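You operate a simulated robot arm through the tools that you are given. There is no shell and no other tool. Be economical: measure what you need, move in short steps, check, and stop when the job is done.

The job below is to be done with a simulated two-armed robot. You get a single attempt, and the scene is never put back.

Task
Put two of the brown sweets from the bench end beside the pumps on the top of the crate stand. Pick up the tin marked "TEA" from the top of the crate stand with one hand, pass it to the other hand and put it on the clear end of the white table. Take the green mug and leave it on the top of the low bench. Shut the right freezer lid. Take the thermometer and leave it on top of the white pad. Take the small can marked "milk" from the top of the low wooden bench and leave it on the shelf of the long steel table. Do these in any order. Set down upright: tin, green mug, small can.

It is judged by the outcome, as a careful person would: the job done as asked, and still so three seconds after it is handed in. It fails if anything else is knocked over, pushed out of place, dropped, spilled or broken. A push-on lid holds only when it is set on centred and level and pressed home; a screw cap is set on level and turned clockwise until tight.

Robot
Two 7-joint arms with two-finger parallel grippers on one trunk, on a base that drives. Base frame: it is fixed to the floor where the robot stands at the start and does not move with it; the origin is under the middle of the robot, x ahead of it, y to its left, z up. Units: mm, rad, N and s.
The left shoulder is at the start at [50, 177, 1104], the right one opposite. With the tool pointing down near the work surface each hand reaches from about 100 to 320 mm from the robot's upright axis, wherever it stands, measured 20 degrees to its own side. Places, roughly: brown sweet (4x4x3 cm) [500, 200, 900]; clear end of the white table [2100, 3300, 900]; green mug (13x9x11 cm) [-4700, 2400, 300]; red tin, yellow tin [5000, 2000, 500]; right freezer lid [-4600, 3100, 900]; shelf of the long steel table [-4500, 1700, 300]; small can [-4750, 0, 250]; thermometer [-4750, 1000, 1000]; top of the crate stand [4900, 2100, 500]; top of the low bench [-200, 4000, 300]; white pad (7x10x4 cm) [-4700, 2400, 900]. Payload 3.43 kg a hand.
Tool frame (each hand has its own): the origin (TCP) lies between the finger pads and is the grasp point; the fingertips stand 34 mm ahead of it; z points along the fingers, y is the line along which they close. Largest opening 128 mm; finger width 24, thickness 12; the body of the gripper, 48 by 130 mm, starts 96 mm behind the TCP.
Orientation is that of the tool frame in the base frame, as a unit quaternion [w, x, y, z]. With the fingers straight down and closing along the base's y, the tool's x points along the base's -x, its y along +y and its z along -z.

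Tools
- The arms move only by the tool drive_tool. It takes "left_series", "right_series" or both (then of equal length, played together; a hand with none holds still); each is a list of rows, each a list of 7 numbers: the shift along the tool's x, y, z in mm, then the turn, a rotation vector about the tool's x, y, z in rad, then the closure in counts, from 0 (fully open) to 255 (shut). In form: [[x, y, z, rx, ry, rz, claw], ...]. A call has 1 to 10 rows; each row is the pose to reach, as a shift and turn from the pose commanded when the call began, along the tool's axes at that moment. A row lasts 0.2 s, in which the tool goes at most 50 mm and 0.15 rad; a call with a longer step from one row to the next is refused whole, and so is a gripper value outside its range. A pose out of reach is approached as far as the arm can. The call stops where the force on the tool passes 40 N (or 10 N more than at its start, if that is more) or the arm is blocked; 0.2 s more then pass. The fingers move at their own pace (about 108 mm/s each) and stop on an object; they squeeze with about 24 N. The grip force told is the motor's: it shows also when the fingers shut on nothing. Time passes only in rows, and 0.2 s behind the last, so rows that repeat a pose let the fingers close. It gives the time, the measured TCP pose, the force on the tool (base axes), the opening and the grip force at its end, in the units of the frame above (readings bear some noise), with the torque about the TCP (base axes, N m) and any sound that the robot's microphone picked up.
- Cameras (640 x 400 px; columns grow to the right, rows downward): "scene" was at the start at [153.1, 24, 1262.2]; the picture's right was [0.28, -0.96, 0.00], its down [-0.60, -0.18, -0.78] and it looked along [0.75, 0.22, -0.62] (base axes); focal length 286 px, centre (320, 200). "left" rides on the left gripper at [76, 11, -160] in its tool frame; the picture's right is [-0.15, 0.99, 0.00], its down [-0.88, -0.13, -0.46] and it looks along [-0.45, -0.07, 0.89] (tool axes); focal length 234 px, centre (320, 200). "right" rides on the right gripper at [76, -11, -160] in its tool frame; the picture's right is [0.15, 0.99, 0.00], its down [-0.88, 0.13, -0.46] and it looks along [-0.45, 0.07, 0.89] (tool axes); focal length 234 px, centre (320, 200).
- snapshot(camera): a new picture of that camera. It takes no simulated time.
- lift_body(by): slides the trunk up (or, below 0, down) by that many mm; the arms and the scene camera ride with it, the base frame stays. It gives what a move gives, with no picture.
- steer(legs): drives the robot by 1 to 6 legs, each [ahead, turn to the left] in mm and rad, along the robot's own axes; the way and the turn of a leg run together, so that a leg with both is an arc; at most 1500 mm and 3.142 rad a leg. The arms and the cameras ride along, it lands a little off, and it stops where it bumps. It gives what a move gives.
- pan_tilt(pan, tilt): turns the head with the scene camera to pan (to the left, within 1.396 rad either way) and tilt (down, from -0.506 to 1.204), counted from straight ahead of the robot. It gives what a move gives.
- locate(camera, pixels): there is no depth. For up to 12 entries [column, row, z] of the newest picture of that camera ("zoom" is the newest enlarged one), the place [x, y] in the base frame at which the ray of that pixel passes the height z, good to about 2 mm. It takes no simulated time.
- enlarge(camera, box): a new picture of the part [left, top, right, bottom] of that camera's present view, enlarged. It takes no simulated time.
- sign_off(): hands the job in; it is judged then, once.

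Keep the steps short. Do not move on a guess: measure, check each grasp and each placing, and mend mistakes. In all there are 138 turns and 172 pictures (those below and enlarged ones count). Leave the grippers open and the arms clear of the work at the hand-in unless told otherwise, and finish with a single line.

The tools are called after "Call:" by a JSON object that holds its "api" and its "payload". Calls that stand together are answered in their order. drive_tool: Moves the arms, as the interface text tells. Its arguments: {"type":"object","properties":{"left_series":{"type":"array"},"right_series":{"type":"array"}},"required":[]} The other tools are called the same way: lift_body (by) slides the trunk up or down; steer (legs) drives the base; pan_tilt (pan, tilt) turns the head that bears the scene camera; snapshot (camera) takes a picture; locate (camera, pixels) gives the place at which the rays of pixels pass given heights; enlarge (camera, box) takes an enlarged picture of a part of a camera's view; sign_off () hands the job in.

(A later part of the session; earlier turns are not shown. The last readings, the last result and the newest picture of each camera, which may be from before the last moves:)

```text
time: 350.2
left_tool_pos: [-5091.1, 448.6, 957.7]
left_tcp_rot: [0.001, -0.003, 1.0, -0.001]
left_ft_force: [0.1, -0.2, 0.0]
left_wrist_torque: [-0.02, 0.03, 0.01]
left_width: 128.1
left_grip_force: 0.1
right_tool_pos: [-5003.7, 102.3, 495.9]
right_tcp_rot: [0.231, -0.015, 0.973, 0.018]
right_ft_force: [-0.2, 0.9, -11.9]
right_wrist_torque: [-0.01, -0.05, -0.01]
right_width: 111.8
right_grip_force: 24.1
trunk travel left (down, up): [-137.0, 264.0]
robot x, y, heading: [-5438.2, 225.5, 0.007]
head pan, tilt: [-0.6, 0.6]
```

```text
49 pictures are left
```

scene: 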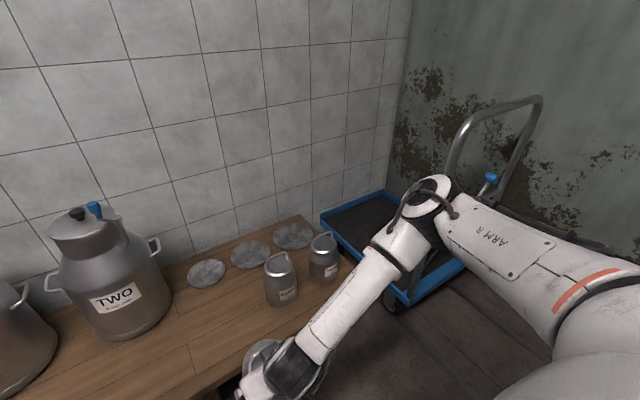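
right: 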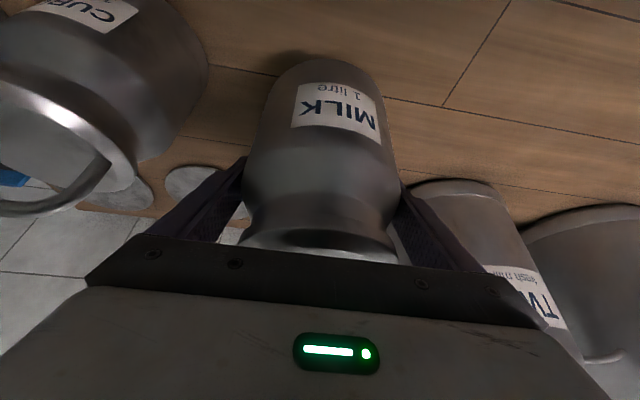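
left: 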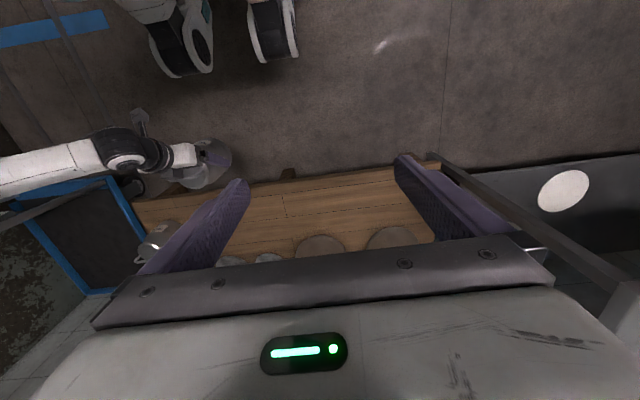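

The elbow would foul the table edge at my present distance. So I'll lower the trunk fully and hold the can further forward from a base standing further back, with the left hand tucked up. I'll adjust here in the open first.

Call:
{"api": "lift_body", "payload": {"by": -130}}

Call:
{"api": "drive_tool", "payload": {"right_series": [[-15, 0, -23, 0, 0, 0, 255], [-30, 0, -46, 0, 0, 0, 255], [-45, 0, -69, 0, 0, 0, 255], [-60, 0, -92, 0, 0, 0, 255], [-90, 0, -87, 0, 0, 0, 255], [-115, 0, -82, 0, 0, 0, 255]], "left_series": [[20, 0, -25, 0, 0, 0, 0], [40, 0, -50, 0, 0, 0, 0], [60, 0, -75, 0, 0, 0, 0], [80, 0, -100, 0, 0, 0, 0], [80, 0, -130, 0, 0, 0, 0], [80, 0, -150, 0, 0, 0, 0]]}}

Call:
{"api": "snapshot", "payload": {"camera": "scene"}}

```text
time: 351.8
left_tool_pos: [-5091.2, 449.0, 828.1]
left_tcp_rot: [0.001, -0.002, 1.0, -0.001]
left_ft_force: [-0.4, -0.1, -0.7]
left_wrist_torque: [-0.02, 0.0, 0.0]
left_width: 128.1
left_grip_force: 0.2
right_tool_pos: [-5003.5, 101.4, 365.8]
right_tcp_rot: [0.231, -0.014, 0.973, 0.018]
right_ft_force: [0.2, 0.1, -11.1]
right_wrist_torque: [-0.01, -0.01, 0.0]
right_width: 112.1
right_grip_force: 24.1
trunk travel left (down, up): [-7.0, 394.0]
robot x, y, heading: [-5440.2, 223.6, 0.01]
head pan, tilt: [-0.6, 0.6]
```

```text
time: 353.2
left_tool_pos: [-5171.0, 448.0, 977.3]
left_tcp_rot: [0.0, -0.002, 1.0, -0.002]
left_ft_force: [0.6, 0.6, -0.2]
left_wrist_torque: [0.01, -0.03, -0.02]
left_width: 127.9
left_grip_force: 0.0
right_tool_pos: [-4937.0, 101.8, 489.7]
right_tcp_rot: [0.231, -0.015, 0.973, 0.018]
right_ft_force: [-0.9, 1.0, -10.5]
right_wrist_torque: [-0.01, -0.06, 0.03]
right_width: 111.4
right_grip_force: 24.0
trunk travel left (down, up): [-7.0, 394.0]
robot x, y, heading: [-5439.6, 223.7, 0.006]
head pan, tilt: [-0.6, 0.6]
```

```text
48 pictures are left
```

scene: 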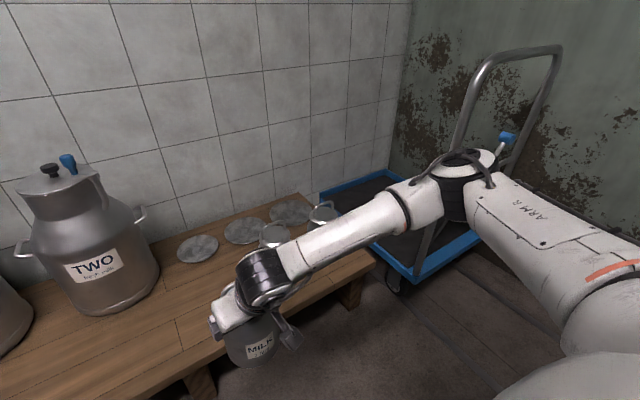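

Call:
{"api": "locate", "payload": {"camera": "scene", "pixels": [[465, 180, 850], [465, 180, 800], [465, 180, 750], [430, 175, 800], [262, 290, 650], [245, 262, 680]]}}

Call:
{"api": "drive_tool", "payload": {"right_series": [[-18, 0, 9, 0, 0, 0, 255], [-36, 0, 18, 0, 0, 0, 255], [-45, 0, 22, 0, 0, 0, 255]]}}

Call:
{"api": "snapshot", "payload": {"camera": "left"}}

```text
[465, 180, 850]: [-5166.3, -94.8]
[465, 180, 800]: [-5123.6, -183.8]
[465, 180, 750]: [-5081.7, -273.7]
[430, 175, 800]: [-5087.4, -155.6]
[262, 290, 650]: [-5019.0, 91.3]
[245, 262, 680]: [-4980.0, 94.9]
```

```text
time: 354.0
left_tool_pos: [-5170.3, 448.1, 977.7]
left_tcp_rot: [0.0, -0.003, 1.0, -0.001]
left_ft_force: [-0.4, 0.4, 0.1]
left_wrist_torque: [-0.01, 0.01, 0.0]
left_width: 128.3
left_grip_force: 0.1
right_tool_pos: [-4886.6, 102.9, 489.1]
right_tcp_rot: [0.231, -0.014, 0.973, 0.018]
right_ft_force: [-0.1, -0.9, -11.0]
right_wrist_torque: [-0.02, -0.05, 0.01]
right_width: 111.6
right_grip_force: 23.7
trunk travel left (down, up): [-7.0, 394.0]
robot x, y, heading: [-5436.5, 225.6, 0.005]
head pan, tilt: [-0.6, 0.6]
```

```text
47 pictures are left
```

left: 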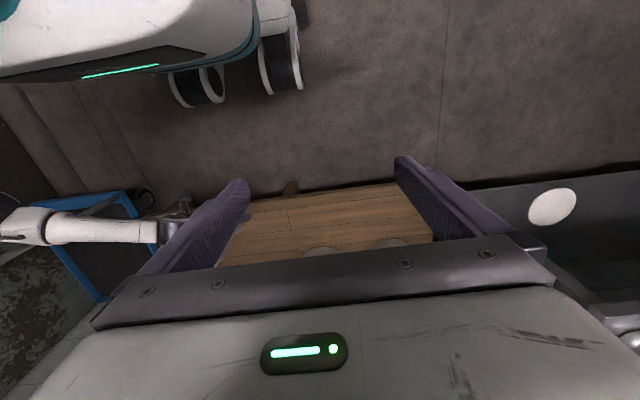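

Reach is fine here: the TCP is 550 ahead with the elbow only about 320 ahead. I'll drive to y≈1772, face the table, and stop short to check.

Call:
{"api": "steer", "payload": {"legs": [[0, 1.566], [1500, 0], [47, 0], [0, -1.571]]}}

Call:
{"api": "pan_tilt", "payload": {"pan": -0.2, "tilt": 0.6}}

Call:
{"api": "snapshot", "payload": {"camera": "scene"}}

```text
time: 369.5
left_tool_pos: [-5178.2, 1979.0, 978.0]
left_tcp_rot: [0.0, -0.003, 1.0, -0.001]
left_ft_force: [0.1, -0.1, -0.7]
left_wrist_torque: [-0.02, 0.01, 0.0]
left_width: 128.1
left_grip_force: 0.1
right_tool_pos: [-4895.8, 1635.0, 490.2]
right_tcp_rot: [0.232, -0.015, 0.972, 0.018]
right_ft_force: [-0.4, 0.5, -10.6]
right_wrist_torque: [0.01, -0.03, 0.01]
right_width: 111.7
right_grip_force: 24.0
trunk travel left (down, up): [-7.0, 394.0]
robot x, y, heading: [-5447.4, 1753.0, 0.005]
head pan, tilt: [-0.6, 0.6]
```

```text
time: 370.4
left_tool_pos: [-5178.2, 1980.5, 978.0]
left_tcp_rot: [0.0, -0.004, 1.0, -0.001]
left_ft_force: [0.1, 0.4, 0.7]
left_wrist_torque: [-0.01, -0.01, 0.0]
left_width: 128.1
left_grip_force: 0.1
right_tool_pos: [-4895.6, 1634.2, 489.3]
right_tcp_rot: [0.231, -0.015, 0.973, 0.018]
right_ft_force: [-0.1, -0.3, -11.2]
right_wrist_torque: [-0.01, 0.0, -0.03]
right_width: 111.8
right_grip_force: 23.9
trunk travel left (down, up): [-7.0, 394.0]
robot x, y, heading: [-5447.5, 1751.5, 0.006]
head pan, tilt: [-0.201, 0.6]
```

```text
46 pictures are left
```

scene: 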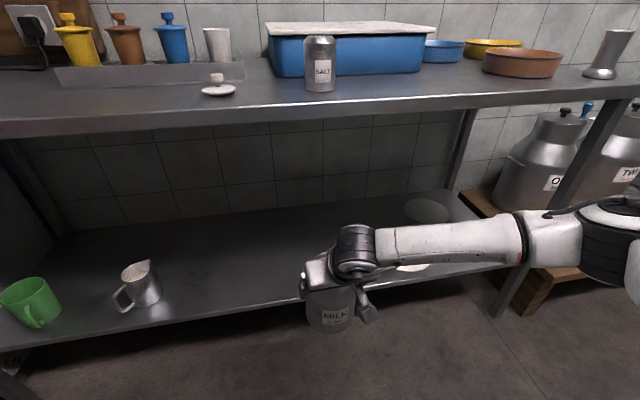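

The shelf area ahead is clear and the can hangs about 24 mm above shelf level. I'll drive forward 196.

Call:
{"api": "steer", "payload": {"legs": [[196, 0]]}}

Call:
{"api": "snapshot", "payload": {"camera": "scene"}}

Call:
{"api": "snapshot", "payload": {"camera": "right"}}

```text
time: 372.0
left_tool_pos: [-4982.6, 1980.5, 976.7]
left_tcp_rot: [0.001, -0.003, 1.0, -0.001]
left_ft_force: [0.0, 0.2, -0.1]
left_wrist_torque: [-0.03, 0.0, 0.01]
left_width: 127.9
left_grip_force: 0.1
right_tool_pos: [-4698.3, 1635.8, 490.5]
right_tcp_rot: [0.231, -0.015, 0.973, 0.018]
right_ft_force: [0.0, 0.3, -10.5]
right_wrist_torque: [0.03, -0.04, 0.0]
right_width: 111.8
right_grip_force: 24.3
trunk travel left (down, up): [-7.0, 394.0]
robot x, y, heading: [-5249.5, 1755.0, 0.006]
head pan, tilt: [-0.201, 0.6]
```

```text
45 pictures are left
```

scene: 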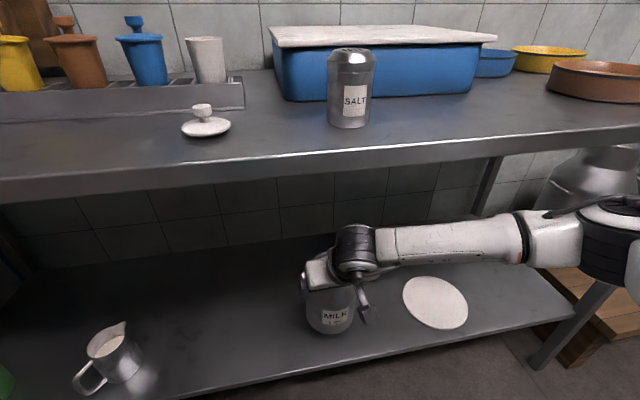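

```text
44 pictures are left
```

right: 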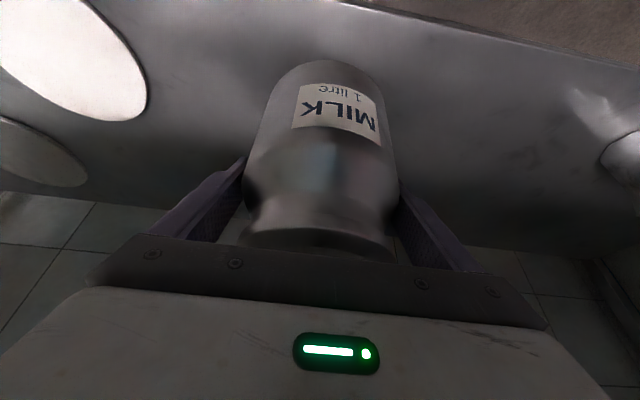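

The can is over the shelf with a margin at the front. I'll lower in small steps until contact.

Call:
{"api": "drive_tool", "payload": {"right_series": [[3, 0, 6, 0, 0, 0, 255], [6, 0, 12, 0, 0, 0, 255], [8, 0, 16, 0, 0, 0, 255], [9.5, 0, 19, 0, 0, 0, 255], [11, 0, 22, 0, 0, 0, 255], [12, 0, 24, 0, 0, 0, 255]]}}

Call:
{"api": "snapshot", "payload": {"camera": "scene"}}

```text
time: 373.4
left_tool_pos: [-4983.3, 1981.3, 977.8]
left_tcp_rot: [0.001, -0.003, 1.0, -0.001]
left_ft_force: [-1.1, 0.7, -0.5]
left_wrist_torque: [-0.01, 0.0, 0.01]
left_width: 127.9
left_grip_force: 0.1
right_tool_pos: [-4699.8, 1636.7, 463.0]
right_tcp_rot: [0.231, -0.014, 0.973, 0.017]
right_ft_force: [0.2, 0.7, -10.4]
right_wrist_torque: [-0.01, -0.02, -0.01]
right_width: 111.7
right_grip_force: 24.0
trunk travel left (down, up): [-7.0, 394.0]
robot x, y, heading: [-5250.5, 1760.9, 0.004]
head pan, tilt: [-0.201, 0.6]
```

```text
43 pictures are left
```

scene: 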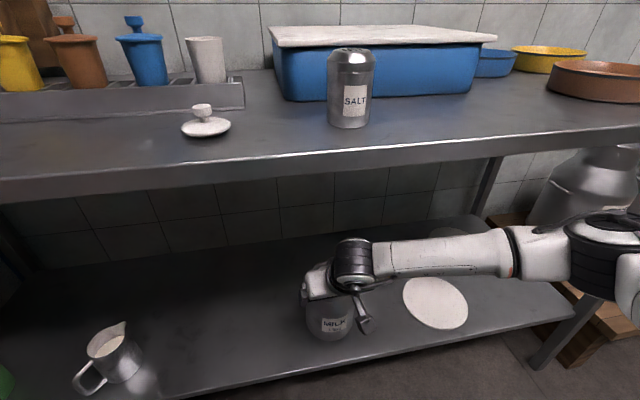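

Not down yet, as the force is unchanged. I'll continue in 3 mm steps.

Call:
{"api": "drive_tool", "payload": {"right_series": [[1.3, 0, 2.7, 0, 0, 0, 255], [2.6, 0, 5.4, 0, 0, 0, 255], [4, 0, 8, 0, 0, 0, 255], [5.3, 0, 10.7, 0, 0, 0, 255], [6.6, 0, 13.4, 0, 0, 0, 255], [8, 0, 16, 0, 0, 0, 255]]}}

Call:
{"api": "snapshot", "payload": {"camera": "right"}}

```text
time: 374.8
left_tool_pos: [-4982.7, 1980.9, 977.8]
left_tcp_rot: [0.001, -0.002, 1.0, -0.001]
left_ft_force: [0.3, 0.4, 0.1]
left_wrist_torque: [0.0, 0.0, -0.01]
left_width: 127.9
left_grip_force: 0.0
right_tool_pos: [-4698.6, 1637.7, 444.3]
right_tcp_rot: [0.23, -0.015, 0.973, 0.019]
right_ft_force: [-1.2, -0.3, -10.8]
right_wrist_torque: [0.02, -0.02, 0.01]
right_width: 111.5
right_grip_force: 24.5
trunk travel left (down, up): [-7.0, 394.0]
robot x, y, heading: [-5250.2, 1753.8, 0.006]
head pan, tilt: [-0.201, 0.6]
```

```text
42 pictures are left
```

right: 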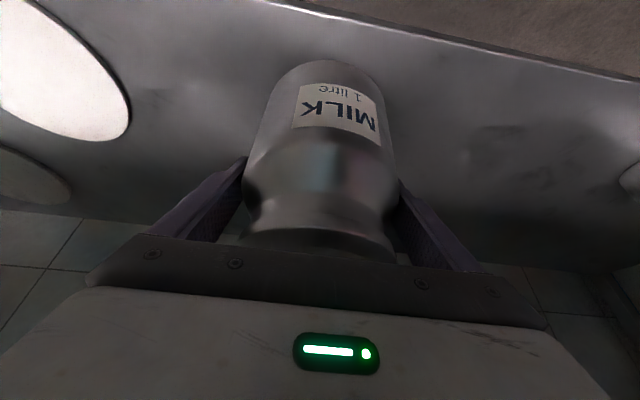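

Still free. I'll carry on down in 4 mm steps; it stops itself on contact.

Call:
{"api": "drive_tool", "payload": {"right_series": [[1.8, 0, 3.6, 0, 0, 0, 255], [3.5, 0, 7.2, 0, 0, 0, 255], [5.3, 0, 10.8, 0, 0, 0, 255], [7, 0, 14.4, 0, 0, 0, 255], [8.8, 0, 18, 0, 0, 0, 255], [10.5, 0, 21.6, 0, 0, 0, 255], [12.3, 0, 25.2, 0, 0, 0, 255]]}}

Call:
{"api": "snapshot", "payload": {"camera": "scene"}}

```text
time: 376.4
left_tool_pos: [-4984.2, 1981.0, 976.1]
left_tcp_rot: [0.001, -0.002, 1.0, -0.001]
left_ft_force: [0.2, -0.6, -0.2]
left_wrist_torque: [0.0, 0.02, 0.0]
left_width: 127.8
left_grip_force: 0.0
right_tool_pos: [-4699.9, 1637.7, 415.8]
right_tcp_rot: [0.231, -0.015, 0.973, 0.018]
right_ft_force: [1.1, -0.4, -10.8]
right_wrist_torque: [0.0, -0.02, 0.0]
right_width: 111.4
right_grip_force: 23.9
trunk travel left (down, up): [-7.0, 394.0]
robot x, y, heading: [-5253.1, 1756.6, 0.006]
head pan, tilt: [-0.201, 0.6]
```

```text
41 pictures are left
```

scene: 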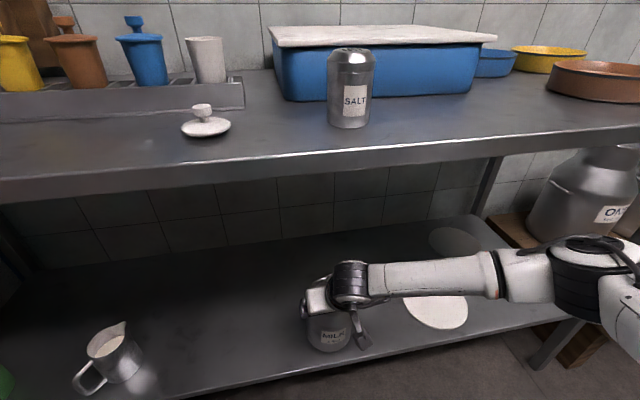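

Call:
{"api": "drive_tool", "payload": {"right_series": [[1.8, 0, 3.6, 0, 0, 0, 255], [3.5, 0, 7.2, 0, 0, 0, 255], [5.3, 0, 10.8, 0, 0, 0, 255], [7, 0, 14.4, 0, 0, 0, 255], [8.8, 0, 18, 0, 0, 0, 255], [10.5, 0, 21.6, 0, 0, 0, 255], [12.3, 0, 25.2, 0, 0, 0, 255]]}}

Call:
{"api": "enlarge", "payload": {"camera": "scene", "box": [260, 230, 420, 370]}}

```text
time: 378.0
left_tool_pos: [-4984.1, 1982.5, 978.3]
left_tcp_rot: [0.002, -0.003, 1.0, 0.0]
left_ft_force: [0.4, -0.1, -0.2]
left_wrist_torque: [-0.05, 0.04, 0.0]
left_width: 128.2
left_grip_force: 0.1
right_tool_pos: [-4696.3, 1640.4, 394.7]
right_tcp_rot: [0.236, -0.017, 0.971, 0.019]
right_ft_force: [-1.0, 1.1, 13.3]
right_wrist_torque: [-1.15, 0.4, -0.03]
right_width: 111.9
right_grip_force: 24.1
trunk travel left (down, up): [-7.0, 394.0]
robot x, y, heading: [-5253.9, 1754.4, 0.005]
head pan, tilt: [-0.201, 0.6]
```

```text
2.86 times, centred on (340, 300) of scene
```

zoom: 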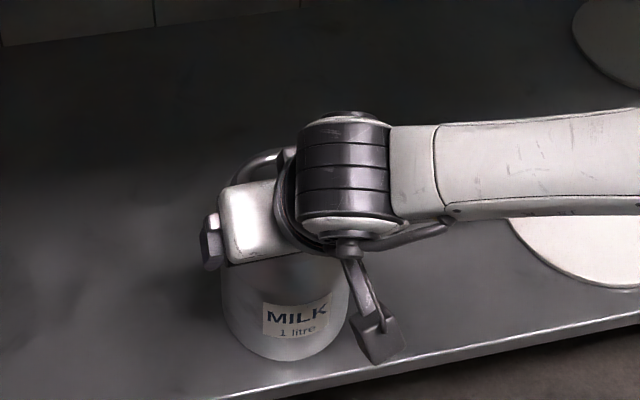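

The can is down on the shelf. I'll open fully and withdraw along the tool axis.

Call:
{"api": "drive_tool", "payload": {"right_series": [[0, 0, -1, 0, 0, 0, 200], [0, 0, -1, 0, 0, 0, 0], [0, 0, -1, 0, 0, 0, 0], [0, 0, -20, 0, 0, 0, 0], [0, 0, -50, 0, 0, 0, 0], [0, 0, -85, 0, 0, 0, 0], [0, 0, -125, 0, 0, 0, 0]]}}

Call:
{"api": "snapshot", "payload": {"camera": "right"}}

Call:
{"api": "snapshot", "payload": {"camera": "scene"}}

```text
time: 379.6
left_tool_pos: [-4983.2, 1980.4, 978.5]
left_tcp_rot: [0.0, -0.003, 1.0, 0.0]
left_ft_force: [0.4, -0.2, 1.0]
left_wrist_torque: [0.01, 0.0, -0.01]
left_width: 127.8
left_grip_force: 0.1
right_tool_pos: [-4755.3, 1633.2, 501.8]
right_tcp_rot: [0.231, -0.015, 0.973, 0.017]
right_ft_force: [0.1, 0.2, -0.4]
right_wrist_torque: [0.02, 0.0, 0.02]
right_width: 128.0
right_grip_force: 0.1
trunk travel left (down, up): [-7.0, 394.0]
robot x, y, heading: [-5246.3, 1757.2, 0.006]
head pan, tilt: [-0.201, 0.6]
```

```text
39 pictures are left
```

right: 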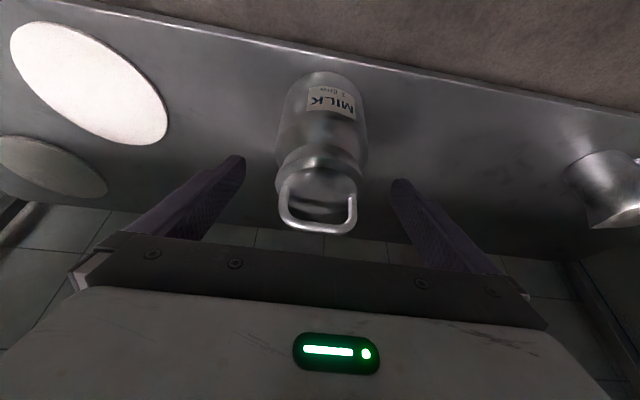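

```text
38 pictures are left
```

scene: 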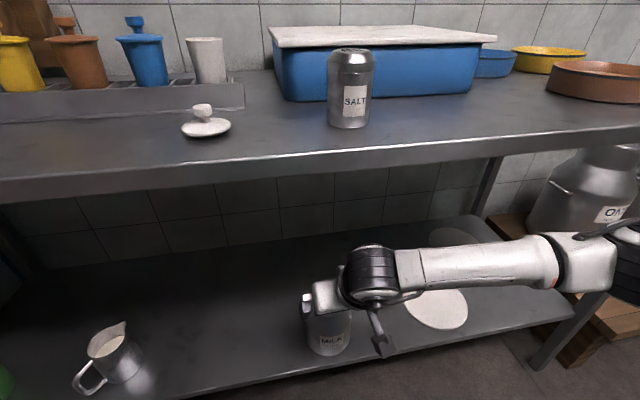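

The MILK can stands upright on the shelf. Next is the mug: I'll back out, go to y≈2485 and measure it from there.

Call:
{"api": "steer", "payload": {"legs": [[-215, 0], [0, 1.566], [728, 0], [0, -1.571]]}}

Call:
{"api": "pan_tilt", "payload": {"pan": 0.0, "tilt": 0.65}}

Call:
{"api": "snapshot", "payload": {"camera": "scene"}}

```text
time: 391.1
left_tool_pos: [-5359.8, 2817.6, 978.3]
left_tcp_rot: [0.001, -0.275, 0.962, -0.001]
left_ft_force: [0.3, 0.6, -0.8]
left_wrist_torque: [-0.01, 0.0, -0.01]
left_width: 128.2
left_grip_force: 0.0
right_tool_pos: [-5002.7, 2654.4, 506.5]
right_tcp_rot: [0.207, -0.293, 0.928, 0.103]
right_ft_force: [-8.2, 1.0, 6.7]
right_wrist_torque: [-0.2, -0.12, -0.2]
right_width: 125.1
right_grip_force: 0.0
trunk travel left (down, up): [-7.0, 394.0]
robot x, y, heading: [-5465.3, 2484.7, 0.56]
head pan, tilt: [-0.201, 0.6]
stopped in leg 4: the force on the tool passed its limit at 47 N (the readings are from after the stop); the commanded pose is now the measured one
```

```text
time: 391.8
left_tool_pos: [-5359.7, 2817.8, 976.4]
left_tcp_rot: [0.002, -0.274, 0.962, -0.002]
left_ft_force: [-0.4, -0.1, 0.3]
left_wrist_torque: [0.0, -0.01, 0.0]
left_width: 128.4
left_grip_force: 0.1
right_tool_pos: [-5001.2, 2653.9, 505.8]
right_tcp_rot: [0.208, -0.292, 0.928, 0.102]
right_ft_force: [-12.9, 2.8, 6.7]
right_wrist_torque: [-0.21, -0.08, -0.31]
right_width: 122.9
right_grip_force: 0.2
trunk travel left (down, up): [-7.0, 394.0]
robot x, y, heading: [-5467.7, 2483.8, 0.559]
head pan, tilt: [0.0, 0.649]
```

```text
37 pictures are left
```

scene: 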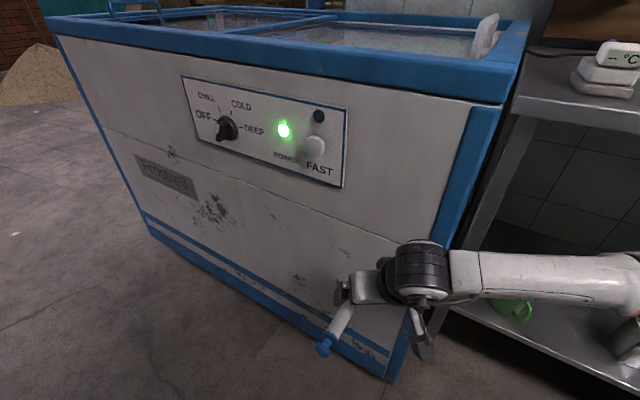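

The hand brushed the freezer's front while turning. I'll turn back, reverse clear and square up from further away.

Call:
{"api": "steer", "payload": {"legs": [[0, 0.4], [-250, 0], [0, 0.61], [205, 0], [0, -1.571]]}}

Call:
{"api": "snapshot", "payload": {"camera": "scene"}}

```text
time: 401.6
left_tool_pos: [-5342.8, 2712.3, 977.9]
left_tcp_rot: [0.0, -0.001, 1.0, -0.002]
left_ft_force: [0.4, -0.4, -0.1]
left_wrist_torque: [0.0, -0.01, 0.0]
left_width: 128.0
left_grip_force: 0.0
right_tool_pos: [-5123.4, 2383.5, 504.8]
right_tcp_rot: [0.227, -0.026, 0.973, 0.04]
right_ft_force: [0.5, 0.1, 0.1]
right_wrist_torque: [-0.02, -0.02, 0.0]
right_width: 127.9
right_grip_force: 0.1
trunk travel left (down, up): [-7.0, 394.0]
robot x, y, heading: [-5610.6, 2485.1, 0.004]
head pan, tilt: [0.0, 0.649]
```

```text
36 pictures are left
```

scene: 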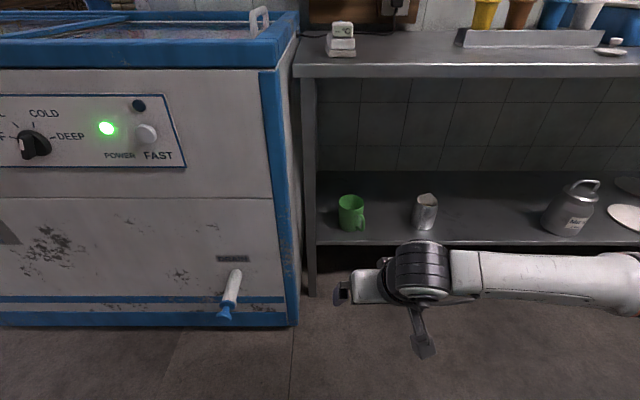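

All is intact. I'll measure the mug closely.

Call:
{"api": "enlarge", "payload": {"camera": "scene", "box": [310, 170, 450, 260]}}

Call:
{"api": "locate", "payload": {"camera": "scene", "pixels": [[340, 199, 410], [363, 199, 410], [351, 194, 410], [351, 204, 410], [342, 225, 310], [361, 225, 310], [352, 231, 300], [318, 240, 300], [299, 300, 50], [363, 220, 350]]}}

```text
4.44 times, centred on (380, 215) of scene
```

zoom: 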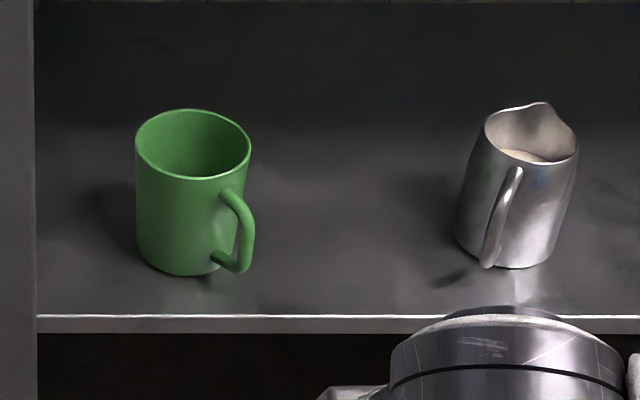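

```text
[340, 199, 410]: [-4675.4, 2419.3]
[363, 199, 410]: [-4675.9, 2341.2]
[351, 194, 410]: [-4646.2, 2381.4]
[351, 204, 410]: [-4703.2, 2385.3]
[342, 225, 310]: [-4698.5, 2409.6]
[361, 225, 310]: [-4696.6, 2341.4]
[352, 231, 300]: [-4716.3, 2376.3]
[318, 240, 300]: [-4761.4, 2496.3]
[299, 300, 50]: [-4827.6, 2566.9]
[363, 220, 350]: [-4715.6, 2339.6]
```

Mug centre ≈(-4680,2380), diameter 89, handle toward us and to the right. I'll set the right hand to its grasp pose (tilt 0.65, level roll, z 366) out here, then drive in.

Call:
{"api": "drive_tool", "payload": {"right_series": [[-3, -4.5, 40, 0.031, -0.064, 0.008, 0], [-6, -9, 80, 0.062, -0.128, 0.016, 0], [-9, -14, 120, 0.093, -0.192, 0.024, 0], [-11, -18, 160, 0.093, -0.192, 0.024, 0], [-11, -18, 160, 0.093, -0.192, 0.024, 0]]}}

```text
time: 402.8
left_tool_pos: [-5342.7, 2713.6, 977.6]
left_tcp_rot: [0.001, 0.0, 1.0, -0.001]
left_ft_force: [-0.1, 0.0, 0.7]
left_wrist_torque: [0.02, -0.02, -0.03]
left_width: 127.9
left_grip_force: 0.0
right_tool_pos: [-5041.7, 2380.1, 364.9]
right_tcp_rot: [0.32, 0.0, 0.948, 0.0]
right_ft_force: [0.3, -0.1, 0.8]
right_wrist_torque: [0.0, 0.01, 0.01]
right_width: 128.1
right_grip_force: 0.1
trunk travel left (down, up): [-7.0, 394.0]
robot x, y, heading: [-5610.0, 2487.7, -0.002]
head pan, tilt: [0.0, 0.649]
```

The pose was reached exactly. I'll drive forward 240, check, then do the rest.

Call:
{"api": "steer", "payload": {"legs": [[240, 0.002]]}}

Call:
{"api": "snapshot", "payload": {"camera": "right"}}

```text
time: 404.5
left_tool_pos: [-5105.1, 2714.1, 977.9]
left_tcp_rot: [0.002, -0.001, 1.0, -0.002]
left_ft_force: [0.2, 0.5, -1.0]
left_wrist_torque: [0.03, 0.0, 0.05]
left_width: 127.8
left_grip_force: 0.1
right_tool_pos: [-4804.6, 2381.1, 365.4]
right_tcp_rot: [0.32, -0.001, 0.947, 0.0]
right_ft_force: [0.3, 0.0, 0.0]
right_wrist_torque: [0.01, 0.0, -0.01]
right_width: 128.0
right_grip_force: 0.1
trunk travel left (down, up): [-7.0, 394.0]
robot x, y, heading: [-5377.7, 2485.8, 0.003]
head pan, tilt: [0.0, 0.649]
```

```text
34 pictures are left
```

right: 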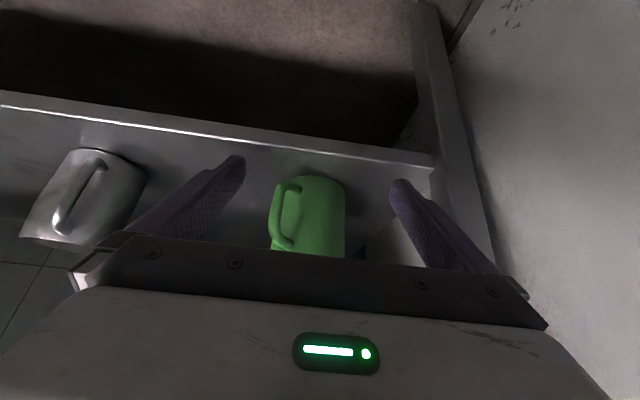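

The mug and handle sit centred between the fingers. I'll go forward 114 more, then close.

Call:
{"api": "steer", "payload": {"legs": [[114, 0]]}}

Call:
{"api": "drive_tool", "payload": {"right_series": [[0, 0, 0, 0, 0, 0, 60], [0, 0, 0, 0, 0, 0, 255], [0, 0, 0, 0, 0, 0, 255], [0, 0, 0, 0, 0, 0, 255]]}}

Call:
{"api": "snapshot", "payload": {"camera": "right"}}

Call:
{"api": "snapshot", "payload": {"camera": "scene"}}

```text
time: 405.8
left_tool_pos: [-4991.7, 2714.7, 977.9]
left_tcp_rot: [0.002, -0.002, 1.0, -0.002]
left_ft_force: [-0.2, 0.1, -0.9]
left_wrist_torque: [0.0, -0.06, 0.0]
left_width: 128.3
left_grip_force: 0.1
right_tool_pos: [-4689.5, 2379.9, 365.8]
right_tcp_rot: [0.319, 0.0, 0.948, 0.0]
right_ft_force: [-0.7, 0.0, 0.2]
right_wrist_torque: [0.01, 0.01, -0.01]
right_width: 128.0
right_grip_force: 0.1
trunk travel left (down, up): [-7.0, 394.0]
robot x, y, heading: [-5261.0, 2485.2, 0.004]
head pan, tilt: [0.0, 0.649]
```

```text
time: 406.8
left_tool_pos: [-4990.8, 2714.4, 978.3]
left_tcp_rot: [0.001, -0.002, 1.0, -0.002]
left_ft_force: [-0.6, -1.1, -0.4]
left_wrist_torque: [-0.01, 0.01, 0.0]
left_width: 128.0
left_grip_force: 0.0
right_tool_pos: [-4689.3, 2381.5, 365.4]
right_tcp_rot: [0.319, 0.0, 0.948, 0.0]
right_ft_force: [0.0, 0.5, 0.7]
right_wrist_torque: [-0.05, 0.03, -0.05]
right_width: 82.8
right_grip_force: 24.0
trunk travel left (down, up): [-7.0, 394.0]
robot x, y, heading: [-5259.6, 2487.5, 0.007]
head pan, tilt: [0.0, 0.649]
```

```text
33 pictures are left
```

right: 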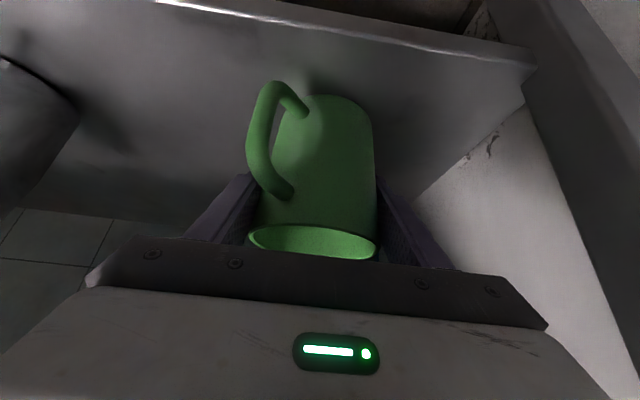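

```text
32 pictures are left
```

scene: 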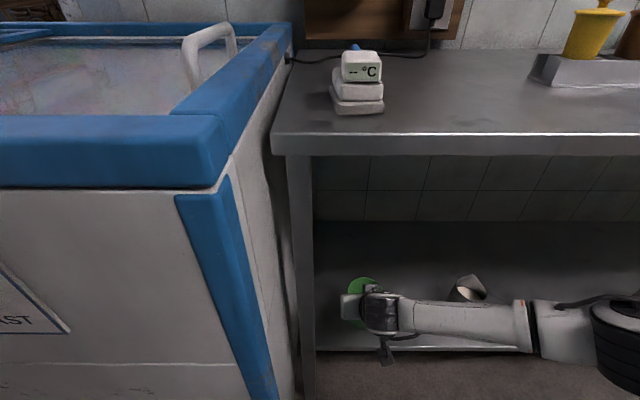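

The mug is held (82.8 mm). I'll lift 25 mm, back out, then raise the trunk for travel.

Call:
{"api": "lift_body", "payload": {"by": 25}}

Call:
{"api": "steer", "payload": {"legs": [[-480, 0]]}}

Call:
{"api": "lift_body", "payload": {"by": 260}}

Call:
{"api": "snapshot", "payload": {"camera": "scene"}}

```text
time: 407.5
left_tool_pos: [-4992.0, 2714.1, 1002.2]
left_tcp_rot: [0.002, -0.002, 1.0, -0.002]
left_ft_force: [-0.9, 0.6, -0.2]
left_wrist_torque: [0.0, 0.02, 0.01]
left_width: 127.9
left_grip_force: 0.2
right_tool_pos: [-4690.4, 2380.8, 390.1]
right_tcp_rot: [0.319, 0.0, 0.948, 0.0]
right_ft_force: [0.1, -0.5, -1.3]
right_wrist_torque: [-0.03, -0.05, -0.04]
right_width: 82.9
right_grip_force: 23.8
trunk travel left (down, up): [-32.0, 369.0]
robot x, y, heading: [-5257.0, 2488.2, 0.004]
head pan, tilt: [0.0, 0.649]
```

```text
time: 410.3
left_tool_pos: [-5475.1, 2712.8, 1002.4]
left_tcp_rot: [0.001, -0.001, 1.0, -0.002]
left_ft_force: [0.5, -0.3, -0.7]
left_wrist_torque: [-0.02, 0.0, 0.0]
left_width: 127.9
left_grip_force: 0.0
right_tool_pos: [-5173.0, 2379.0, 390.3]
right_tcp_rot: [0.32, 0.0, 0.948, 0.0]
right_ft_force: [0.5, 0.7, -1.3]
right_wrist_torque: [-0.01, 0.0, 0.0]
right_width: 82.4
right_grip_force: 24.2
trunk travel left (down, up): [-32.0, 369.0]
robot x, y, heading: [-5745.8, 2482.9, 0.0]
head pan, tilt: [0.0, 0.649]
```

```text
time: 413.0
left_tool_pos: [-5472.8, 2712.0, 1263.1]
left_tcp_rot: [0.0, 0.0, 1.0, -0.002]
left_ft_force: [0.5, 0.7, -0.3]
left_wrist_torque: [0.01, 0.01, -0.05]
left_width: 128.1
left_grip_force: 0.0
right_tool_pos: [-5173.1, 2379.3, 649.1]
right_tcp_rot: [0.319, 0.0, 0.948, 0.0]
right_ft_force: [0.2, -0.1, -0.9]
right_wrist_torque: [-0.01, 0.0, -0.03]
right_width: 82.4
right_grip_force: 24.3
trunk travel left (down, up): [-292.0, 109.0]
robot x, y, heading: [-5742.9, 2490.8, 0.003]
head pan, tilt: [0.0, 0.649]
```

```text
31 pictures are left
```

scene: 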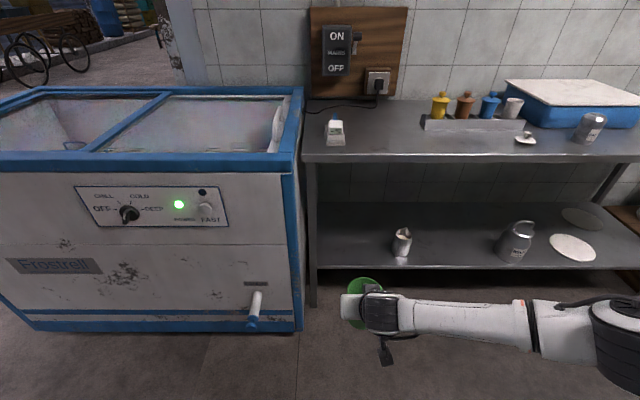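

All previous placements look right. Now the mug goes to the low bench: north past the freezer, then east.

Call:
{"api": "steer", "payload": {"legs": [[0, 1.568], [1500, 0], [550, 0], [0, -1.571], [1500, 0], [1500, 0]]}}

Call:
{"api": "pan_tilt", "payload": {"pan": -0.1, "tilt": 0.3}}

Call:
{"api": "snapshot", "payload": {"camera": "scene"}}

```text
time: 444.9
left_tool_pos: [-2520.4, 4832.8, 1261.3]
left_tcp_rot: [0.001, -0.01, 1.0, -0.002]
left_ft_force: [-0.4, -0.8, 0.7]
left_wrist_torque: [0.01, 0.03, -0.02]
left_width: 128.2
left_grip_force: 0.1
right_tool_pos: [-2214.6, 4505.9, 649.7]
right_tcp_rot: [0.319, -0.009, 0.948, 0.002]
right_ft_force: [-0.1, 0.9, -1.7]
right_wrist_torque: [0.0, -0.01, 0.01]
right_width: 82.0
right_grip_force: 24.1
trunk travel left (down, up): [-292.0, 109.0]
robot x, y, heading: [-2784.9, 4603.7, 0.022]
head pan, tilt: [0.0, 0.649]
```

```text
time: 445.8
left_tool_pos: [-2520.5, 4832.8, 1262.9]
left_tcp_rot: [0.001, -0.01, 1.0, -0.003]
left_ft_force: [0.2, 0.1, 0.3]
left_wrist_torque: [0.01, -0.03, 0.04]
left_width: 127.7
left_grip_force: 0.0
right_tool_pos: [-2213.0, 4505.1, 650.1]
right_tcp_rot: [0.319, -0.008, 0.948, 0.003]
right_ft_force: [0.7, -0.3, -0.7]
right_wrist_torque: [-0.05, 0.0, -0.01]
right_width: 82.1
right_grip_force: 23.9
trunk travel left (down, up): [-292.0, 109.0]
robot x, y, heading: [-2786.3, 4600.4, 0.02]
head pan, tilt: [-0.099, 0.3]
```

```text
30 pictures are left
```

scene: 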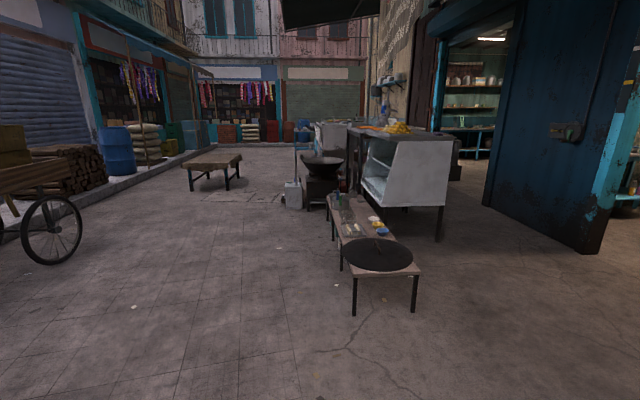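

Call:
{"api": "locate", "payload": {"camera": "scene", "pixels": [[353, 313, 0], [413, 310, 0], [343, 272, 300], [418, 270, 300], [330, 197, 300], [360, 200, 300], [350, 220, 300], [190, 190, 0], [212, 160, 400], [345, 195, 400]]}}

Call:
{"api": "enlarge", "payload": {"camera": "scene", "box": [290, 170, 450, 290]}}

```text
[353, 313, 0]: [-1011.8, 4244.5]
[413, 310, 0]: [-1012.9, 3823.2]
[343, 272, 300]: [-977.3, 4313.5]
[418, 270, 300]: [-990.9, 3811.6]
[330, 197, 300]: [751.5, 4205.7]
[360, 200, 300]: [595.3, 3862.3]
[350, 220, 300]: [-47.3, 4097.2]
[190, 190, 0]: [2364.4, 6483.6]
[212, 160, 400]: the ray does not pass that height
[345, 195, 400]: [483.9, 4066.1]
```

```text
3.33 times, centred on (370, 230) of scene
```

zoom: 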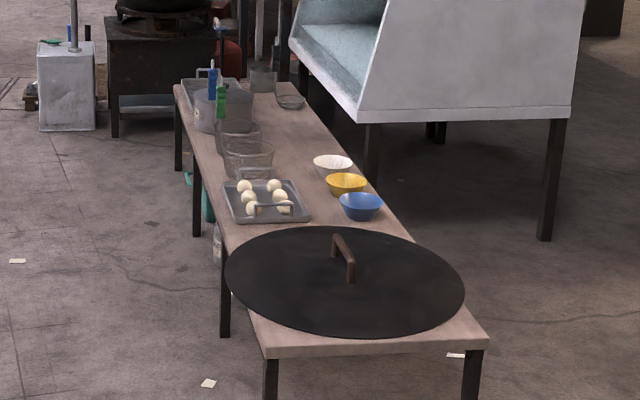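

The low bench is the one with the black griddle lid (x≈-1000..700, y≈3830–4250). It is crowded, so I'll find clear areas by locating items on it.

Call:
{"api": "locate", "payload": {"camera": "zoom", "pixels": [[266, 345, 330], [486, 335, 330], [223, 200, 330], [310, 218, 330], [342, 215, 330], [333, 180, 330], [313, 168, 330], [272, 178, 330], [262, 135, 330], [300, 108, 330], [330, 140, 330], [240, 90, 330]]}}

Call:
{"api": "steer", "payload": {"legs": [[0, 0.36], [1500, 0], [0, -1.0]]}}

Call:
{"api": "pan_tilt", "payload": {"pan": -0.1, "tilt": 0.4}}

Call:
{"api": "snapshot", "payload": {"camera": "scene"}}

```text
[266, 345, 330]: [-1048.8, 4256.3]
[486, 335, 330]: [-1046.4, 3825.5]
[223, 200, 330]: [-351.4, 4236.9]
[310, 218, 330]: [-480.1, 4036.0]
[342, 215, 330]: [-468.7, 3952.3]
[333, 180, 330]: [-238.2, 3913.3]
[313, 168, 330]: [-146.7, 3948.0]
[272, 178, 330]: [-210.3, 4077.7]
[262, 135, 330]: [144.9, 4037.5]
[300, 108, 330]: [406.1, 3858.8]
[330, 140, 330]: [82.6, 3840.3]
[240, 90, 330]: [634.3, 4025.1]
```

```text
time: 456.9
left_tool_pos: [-1034.6, 5202.4, 1261.1]
left_tcp_rot: [0.0, 0.298, 0.955, -0.001]
left_ft_force: [0.5, -0.5, 0.1]
left_wrist_torque: [0.03, -0.01, -0.03]
left_width: 128.0
left_grip_force: 0.0
right_tool_pos: [-976.0, 4757.9, 650.0]
right_tcp_rot: [0.305, 0.283, 0.904, -0.096]
right_ft_force: [-0.3, 0.3, -0.4]
right_wrist_torque: [0.01, -0.02, -0.03]
right_width: 82.0
right_grip_force: 24.0
trunk travel left (down, up): [-292.0, 109.0]
robot x, y, heading: [-1379.8, 5166.1, -0.608]
head pan, tilt: [-0.099, 0.3]
```

```text
time: 457.5
left_tool_pos: [-1033.2, 5203.5, 1263.1]
left_tcp_rot: [0.001, 0.298, 0.954, -0.002]
left_ft_force: [0.0, 0.0, -0.1]
left_wrist_torque: [-0.01, -0.02, 0.01]
left_width: 128.0
left_grip_force: 0.1
right_tool_pos: [-976.0, 4758.2, 649.7]
right_tcp_rot: [0.305, 0.283, 0.904, -0.096]
right_ft_force: [-0.1, -1.1, -1.0]
right_wrist_torque: [0.03, 0.02, 0.02]
right_width: 82.1
right_grip_force: 23.8
trunk travel left (down, up): [-292.0, 109.0]
robot x, y, heading: [-1383.9, 5167.2, -0.601]
head pan, tilt: [-0.099, 0.4]
```

```text
28 pictures are left
```

scene: 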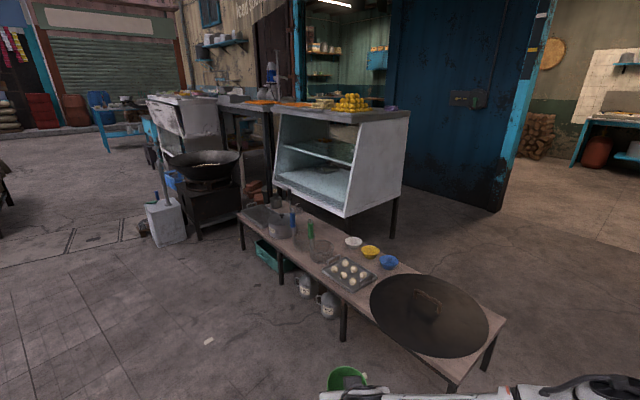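

Call:
{"api": "locate", "payload": {"camera": "scene", "pixels": [[150, 243, 0], [187, 240, 0], [240, 225, 0], [200, 238, 0], [328, 318, 0], [302, 297, 0], [322, 258, 330], [310, 232, 330], [281, 232, 330], [352, 243, 330], [243, 210, 330], [500, 322, 330]]}}

Call:
{"api": "enlarge", "payload": {"camera": "scene", "box": [230, 180, 430, 330]}}

```text
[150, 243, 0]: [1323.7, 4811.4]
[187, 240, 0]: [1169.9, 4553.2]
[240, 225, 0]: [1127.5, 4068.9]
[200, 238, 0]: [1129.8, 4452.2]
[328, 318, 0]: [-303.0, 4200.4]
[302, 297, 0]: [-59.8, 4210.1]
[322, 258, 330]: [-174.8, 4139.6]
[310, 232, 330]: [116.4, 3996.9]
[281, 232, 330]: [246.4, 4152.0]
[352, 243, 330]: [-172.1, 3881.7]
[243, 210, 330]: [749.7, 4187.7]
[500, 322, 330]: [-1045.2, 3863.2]
```

```text
2.67 times, centred on (330, 255) of scene
```

zoom: 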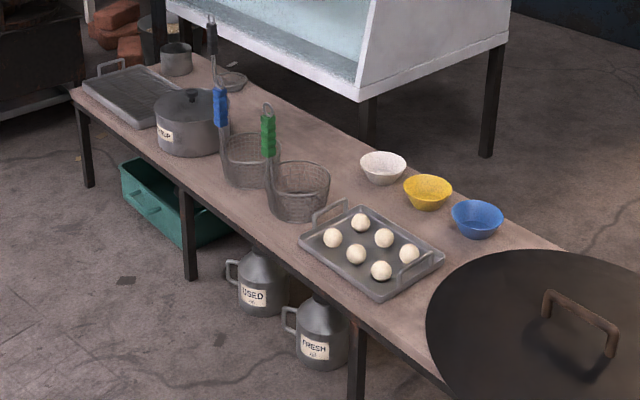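

The clear strip is along the south half east of the white bowl. From the north, the right hand can reach in between the two basket handles. I'll measure those precisely.

Call:
{"api": "locate", "payload": {"camera": "zoom", "pixels": [[187, 250, 0], [240, 235, 50], [300, 218, 330], [253, 185, 330], [270, 185, 330], [228, 150, 330], [383, 182, 330], [190, 155, 330], [322, 370, 0], [262, 315, 0], [298, 165, 430], [252, 138, 430]]}}

Call:
{"api": "steer", "payload": {"legs": [[0, 0.486], [1482, 0], [0, -1.456]]}}

Call:
{"api": "pan_tilt", "payload": {"pan": 0.0, "tilt": 0.6}}

Call:
{"api": "snapshot", "payload": {"camera": "scene"}}

```text
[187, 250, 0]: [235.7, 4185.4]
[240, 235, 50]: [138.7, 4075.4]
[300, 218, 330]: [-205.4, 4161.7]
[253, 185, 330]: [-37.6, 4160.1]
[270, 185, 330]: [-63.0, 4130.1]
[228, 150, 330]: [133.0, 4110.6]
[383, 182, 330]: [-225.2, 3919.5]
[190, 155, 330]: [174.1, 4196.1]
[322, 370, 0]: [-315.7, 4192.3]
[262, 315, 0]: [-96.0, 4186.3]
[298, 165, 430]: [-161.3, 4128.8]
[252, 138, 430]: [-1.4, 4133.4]
```

```text
time: 469.9
left_tool_pos: [304.5, 4728.5, 1262.6]
left_tcp_rot: [-0.001, 0.714, 0.7, -0.003]
left_ft_force: [-0.8, -0.5, 0.0]
left_wrist_torque: [0.0, -0.02, -0.02]
left_width: 128.2
left_grip_force: 0.1
right_tool_pos: [-35.0, 4434.0, 650.1]
right_tcp_rot: [0.225, 0.676, 0.664, -0.228]
right_ft_force: [-0.2, 0.1, -0.8]
right_wrist_torque: [-0.02, -0.01, 0.02]
right_width: 81.8
right_grip_force: 24.0
trunk travel left (down, up): [-292.0, 109.0]
robot x, y, heading: [83.0, 4999.7, -1.582]
head pan, tilt: [-0.099, 0.4]
```

```text
time: 470.6
left_tool_pos: [304.2, 4727.6, 1262.8]
left_tcp_rot: [0.0, 0.714, 0.7, -0.002]
left_ft_force: [1.3, -1.0, -0.3]
left_wrist_torque: [0.01, 0.03, -0.01]
left_width: 128.2
left_grip_force: 0.0
right_tool_pos: [-34.5, 4432.8, 650.7]
right_tcp_rot: [0.224, 0.676, 0.664, -0.229]
right_ft_force: [0.2, 0.5, -1.2]
right_wrist_torque: [0.03, 0.0, -0.01]
right_width: 81.9
right_grip_force: 24.3
trunk travel left (down, up): [-292.0, 109.0]
robot x, y, heading: [80.8, 5002.8, -1.59]
head pan, tilt: [0.0, 0.6]
```

```text
26 pictures are left
```

scene: 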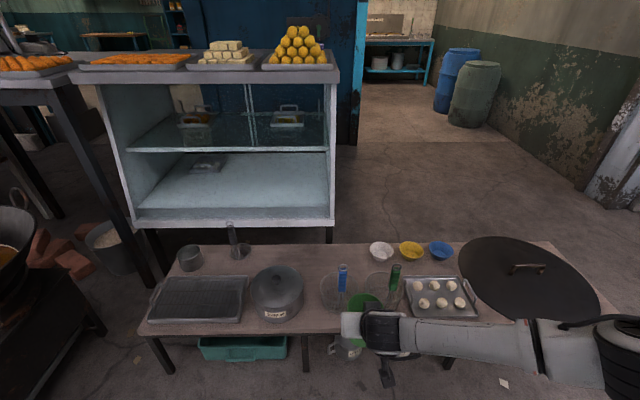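

Call:
{"api": "enlarge", "payload": {"camera": "scene", "box": [220, 220, 440, 350]}}

Call:
{"api": "locate", "payload": {"camera": "scene", "pixels": [[345, 243, 330], [330, 335, 330], [381, 256, 330], [335, 285, 420], [378, 285, 420], [343, 267, 530], [395, 267, 530], [275, 300, 330], [300, 245, 330], [330, 225, 450], [236, 250, 330]]}}

```text
2.91 times, centred on (330, 285) of scene
```

zoom: 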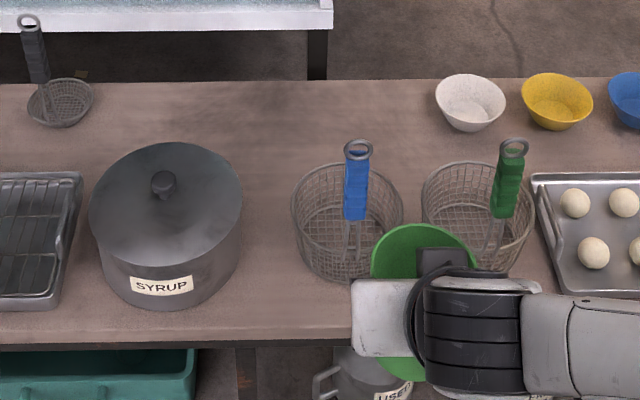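

```text
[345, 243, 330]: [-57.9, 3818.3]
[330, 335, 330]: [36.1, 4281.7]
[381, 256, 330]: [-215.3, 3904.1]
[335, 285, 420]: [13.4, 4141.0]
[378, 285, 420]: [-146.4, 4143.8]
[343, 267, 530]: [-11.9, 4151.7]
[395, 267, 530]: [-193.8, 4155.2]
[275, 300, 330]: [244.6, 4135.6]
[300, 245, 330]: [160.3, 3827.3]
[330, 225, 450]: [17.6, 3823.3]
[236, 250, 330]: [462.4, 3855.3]
```

The free strip is y≈3830–4050, x≈-130..150. It needs a longer reach than before, so I'll test in the air how far forward the right hand can go at the equivalent height.

Call:
{"api": "drive_tool", "payload": {"right_series": [[-35, 0, 3.4, 0, 0, 0, 255], [-70, 0, 6.8, 0, 0, 0, 255], [-86, 0, 19, 0, 0, 0, 255], [-94, 0, 25, 0, 0, 0, 255], [-94, 0, 25, 0, 0, 0, 255]]}}

```text
time: 471.8
left_tool_pos: [303.3, 4728.8, 1262.2]
left_tcp_rot: [0.0, 0.713, 0.701, -0.003]
left_ft_force: [0.4, -0.3, 1.0]
left_wrist_torque: [-0.01, 0.0, -0.02]
left_width: 127.8
left_grip_force: 0.0
right_tool_pos: [-36.0, 4343.3, 688.2]
right_tcp_rot: [0.224, 0.676, 0.664, -0.229]
right_ft_force: [0.1, -0.4, -1.0]
right_wrist_torque: [-0.01, 0.02, -0.02]
right_width: 81.8
right_grip_force: 24.2
trunk travel left (down, up): [-292.0, 109.0]
robot x, y, heading: [82.8, 4997.8, -1.587]
head pan, tilt: [0.0, 0.6]
```

There's plenty of reach (655 ahead). I'll shift the hand west to pass between the basket handles, drive in at this height (mug base about 620, above the handles), and check before lowering.

Call:
{"api": "drive_tool", "payload": {"right_series": [[0, -31, 0, 0, 0, 0, 255], [0, -62, 0, 0, 0, 0, 255], [0, -62, 0, 0, 0, 0, 255]]}}

Call:
{"api": "steer", "payload": {"legs": [[0, 0.016], [390, 0]]}}

Call:
{"api": "snapshot", "payload": {"camera": "scene"}}

Call:
{"api": "snapshot", "payload": {"camera": "right"}}

```text
time: 472.6
left_tool_pos: [304.5, 4728.2, 1263.5]
left_tcp_rot: [0.0, 0.713, 0.701, -0.003]
left_ft_force: [0.0, 0.7, 0.7]
left_wrist_torque: [0.03, -0.01, 0.0]
left_width: 128.1
left_grip_force: 0.0
right_tool_pos: [-99.1, 4344.7, 687.3]
right_tcp_rot: [0.223, 0.676, 0.664, -0.229]
right_ft_force: [-0.1, 0.4, -1.6]
right_wrist_torque: [-0.01, -0.02, 0.01]
right_width: 82.0
right_grip_force: 24.5
trunk travel left (down, up): [-292.0, 109.0]
robot x, y, heading: [80.6, 5002.2, -1.587]
head pan, tilt: [0.0, 0.6]
```

```text
time: 475.4
left_tool_pos: [309.4, 4341.3, 1262.9]
left_tcp_rot: [-0.001, 0.707, 0.707, -0.002]
left_ft_force: [0.7, 0.0, 0.4]
left_wrist_torque: [0.01, 0.0, 0.01]
left_width: 128.0
left_grip_force: 0.0
right_tool_pos: [-88.6, 3952.7, 687.9]
right_tcp_rot: [0.226, 0.671, 0.669, -0.227]
right_ft_force: [-0.1, -0.6, -1.7]
right_wrist_torque: [0.02, 0.0, -0.02]
right_width: 82.1
right_grip_force: 23.9
trunk travel left (down, up): [-292.0, 109.0]
robot x, y, heading: [80.3, 4610.2, -1.578]
head pan, tilt: [0.0, 0.6]
```

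```text
24 pictures are left
```

scene: 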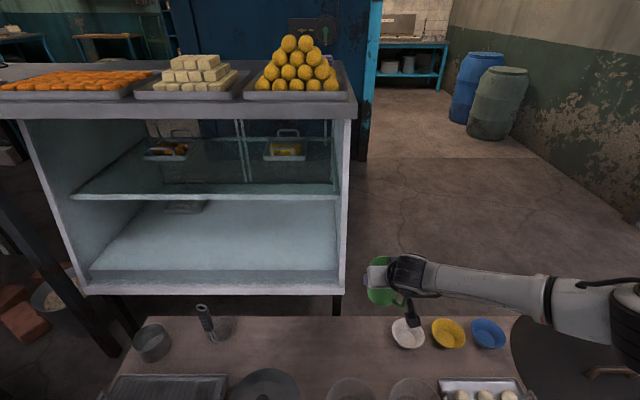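

```text
23 pictures are left
```

right: 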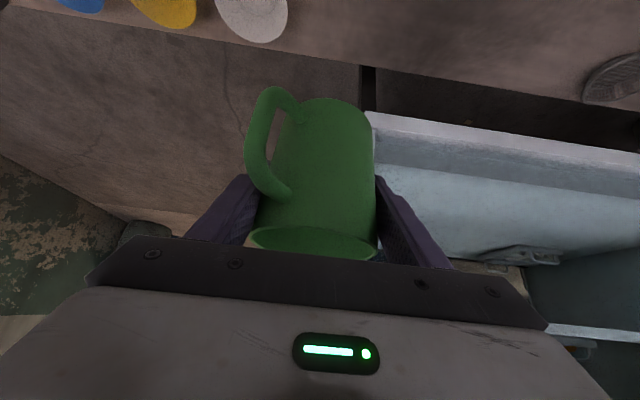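

Call:
{"api": "locate", "payload": {"camera": "scene", "pixels": [[380, 318, 330], [440, 317, 330], [408, 346, 330], [391, 332, 385], [425, 332, 385], [408, 318, 385], [345, 293, 450], [350, 378, 420], [410, 378, 420], [337, 297, 330]]}}

Call:
{"api": "locate", "payload": {"camera": "right", "pixels": [[360, 46, 330], [250, 30, 330], [252, 20, 380]]}}

```text
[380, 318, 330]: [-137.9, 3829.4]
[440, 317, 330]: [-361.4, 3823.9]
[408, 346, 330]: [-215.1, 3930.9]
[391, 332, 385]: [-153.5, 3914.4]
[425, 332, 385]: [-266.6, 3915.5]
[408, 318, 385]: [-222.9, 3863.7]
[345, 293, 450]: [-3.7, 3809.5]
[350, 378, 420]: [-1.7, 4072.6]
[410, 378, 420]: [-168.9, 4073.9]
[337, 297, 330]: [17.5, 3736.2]
```

```text
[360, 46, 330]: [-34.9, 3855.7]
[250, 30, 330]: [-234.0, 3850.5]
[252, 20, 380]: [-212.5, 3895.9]
```

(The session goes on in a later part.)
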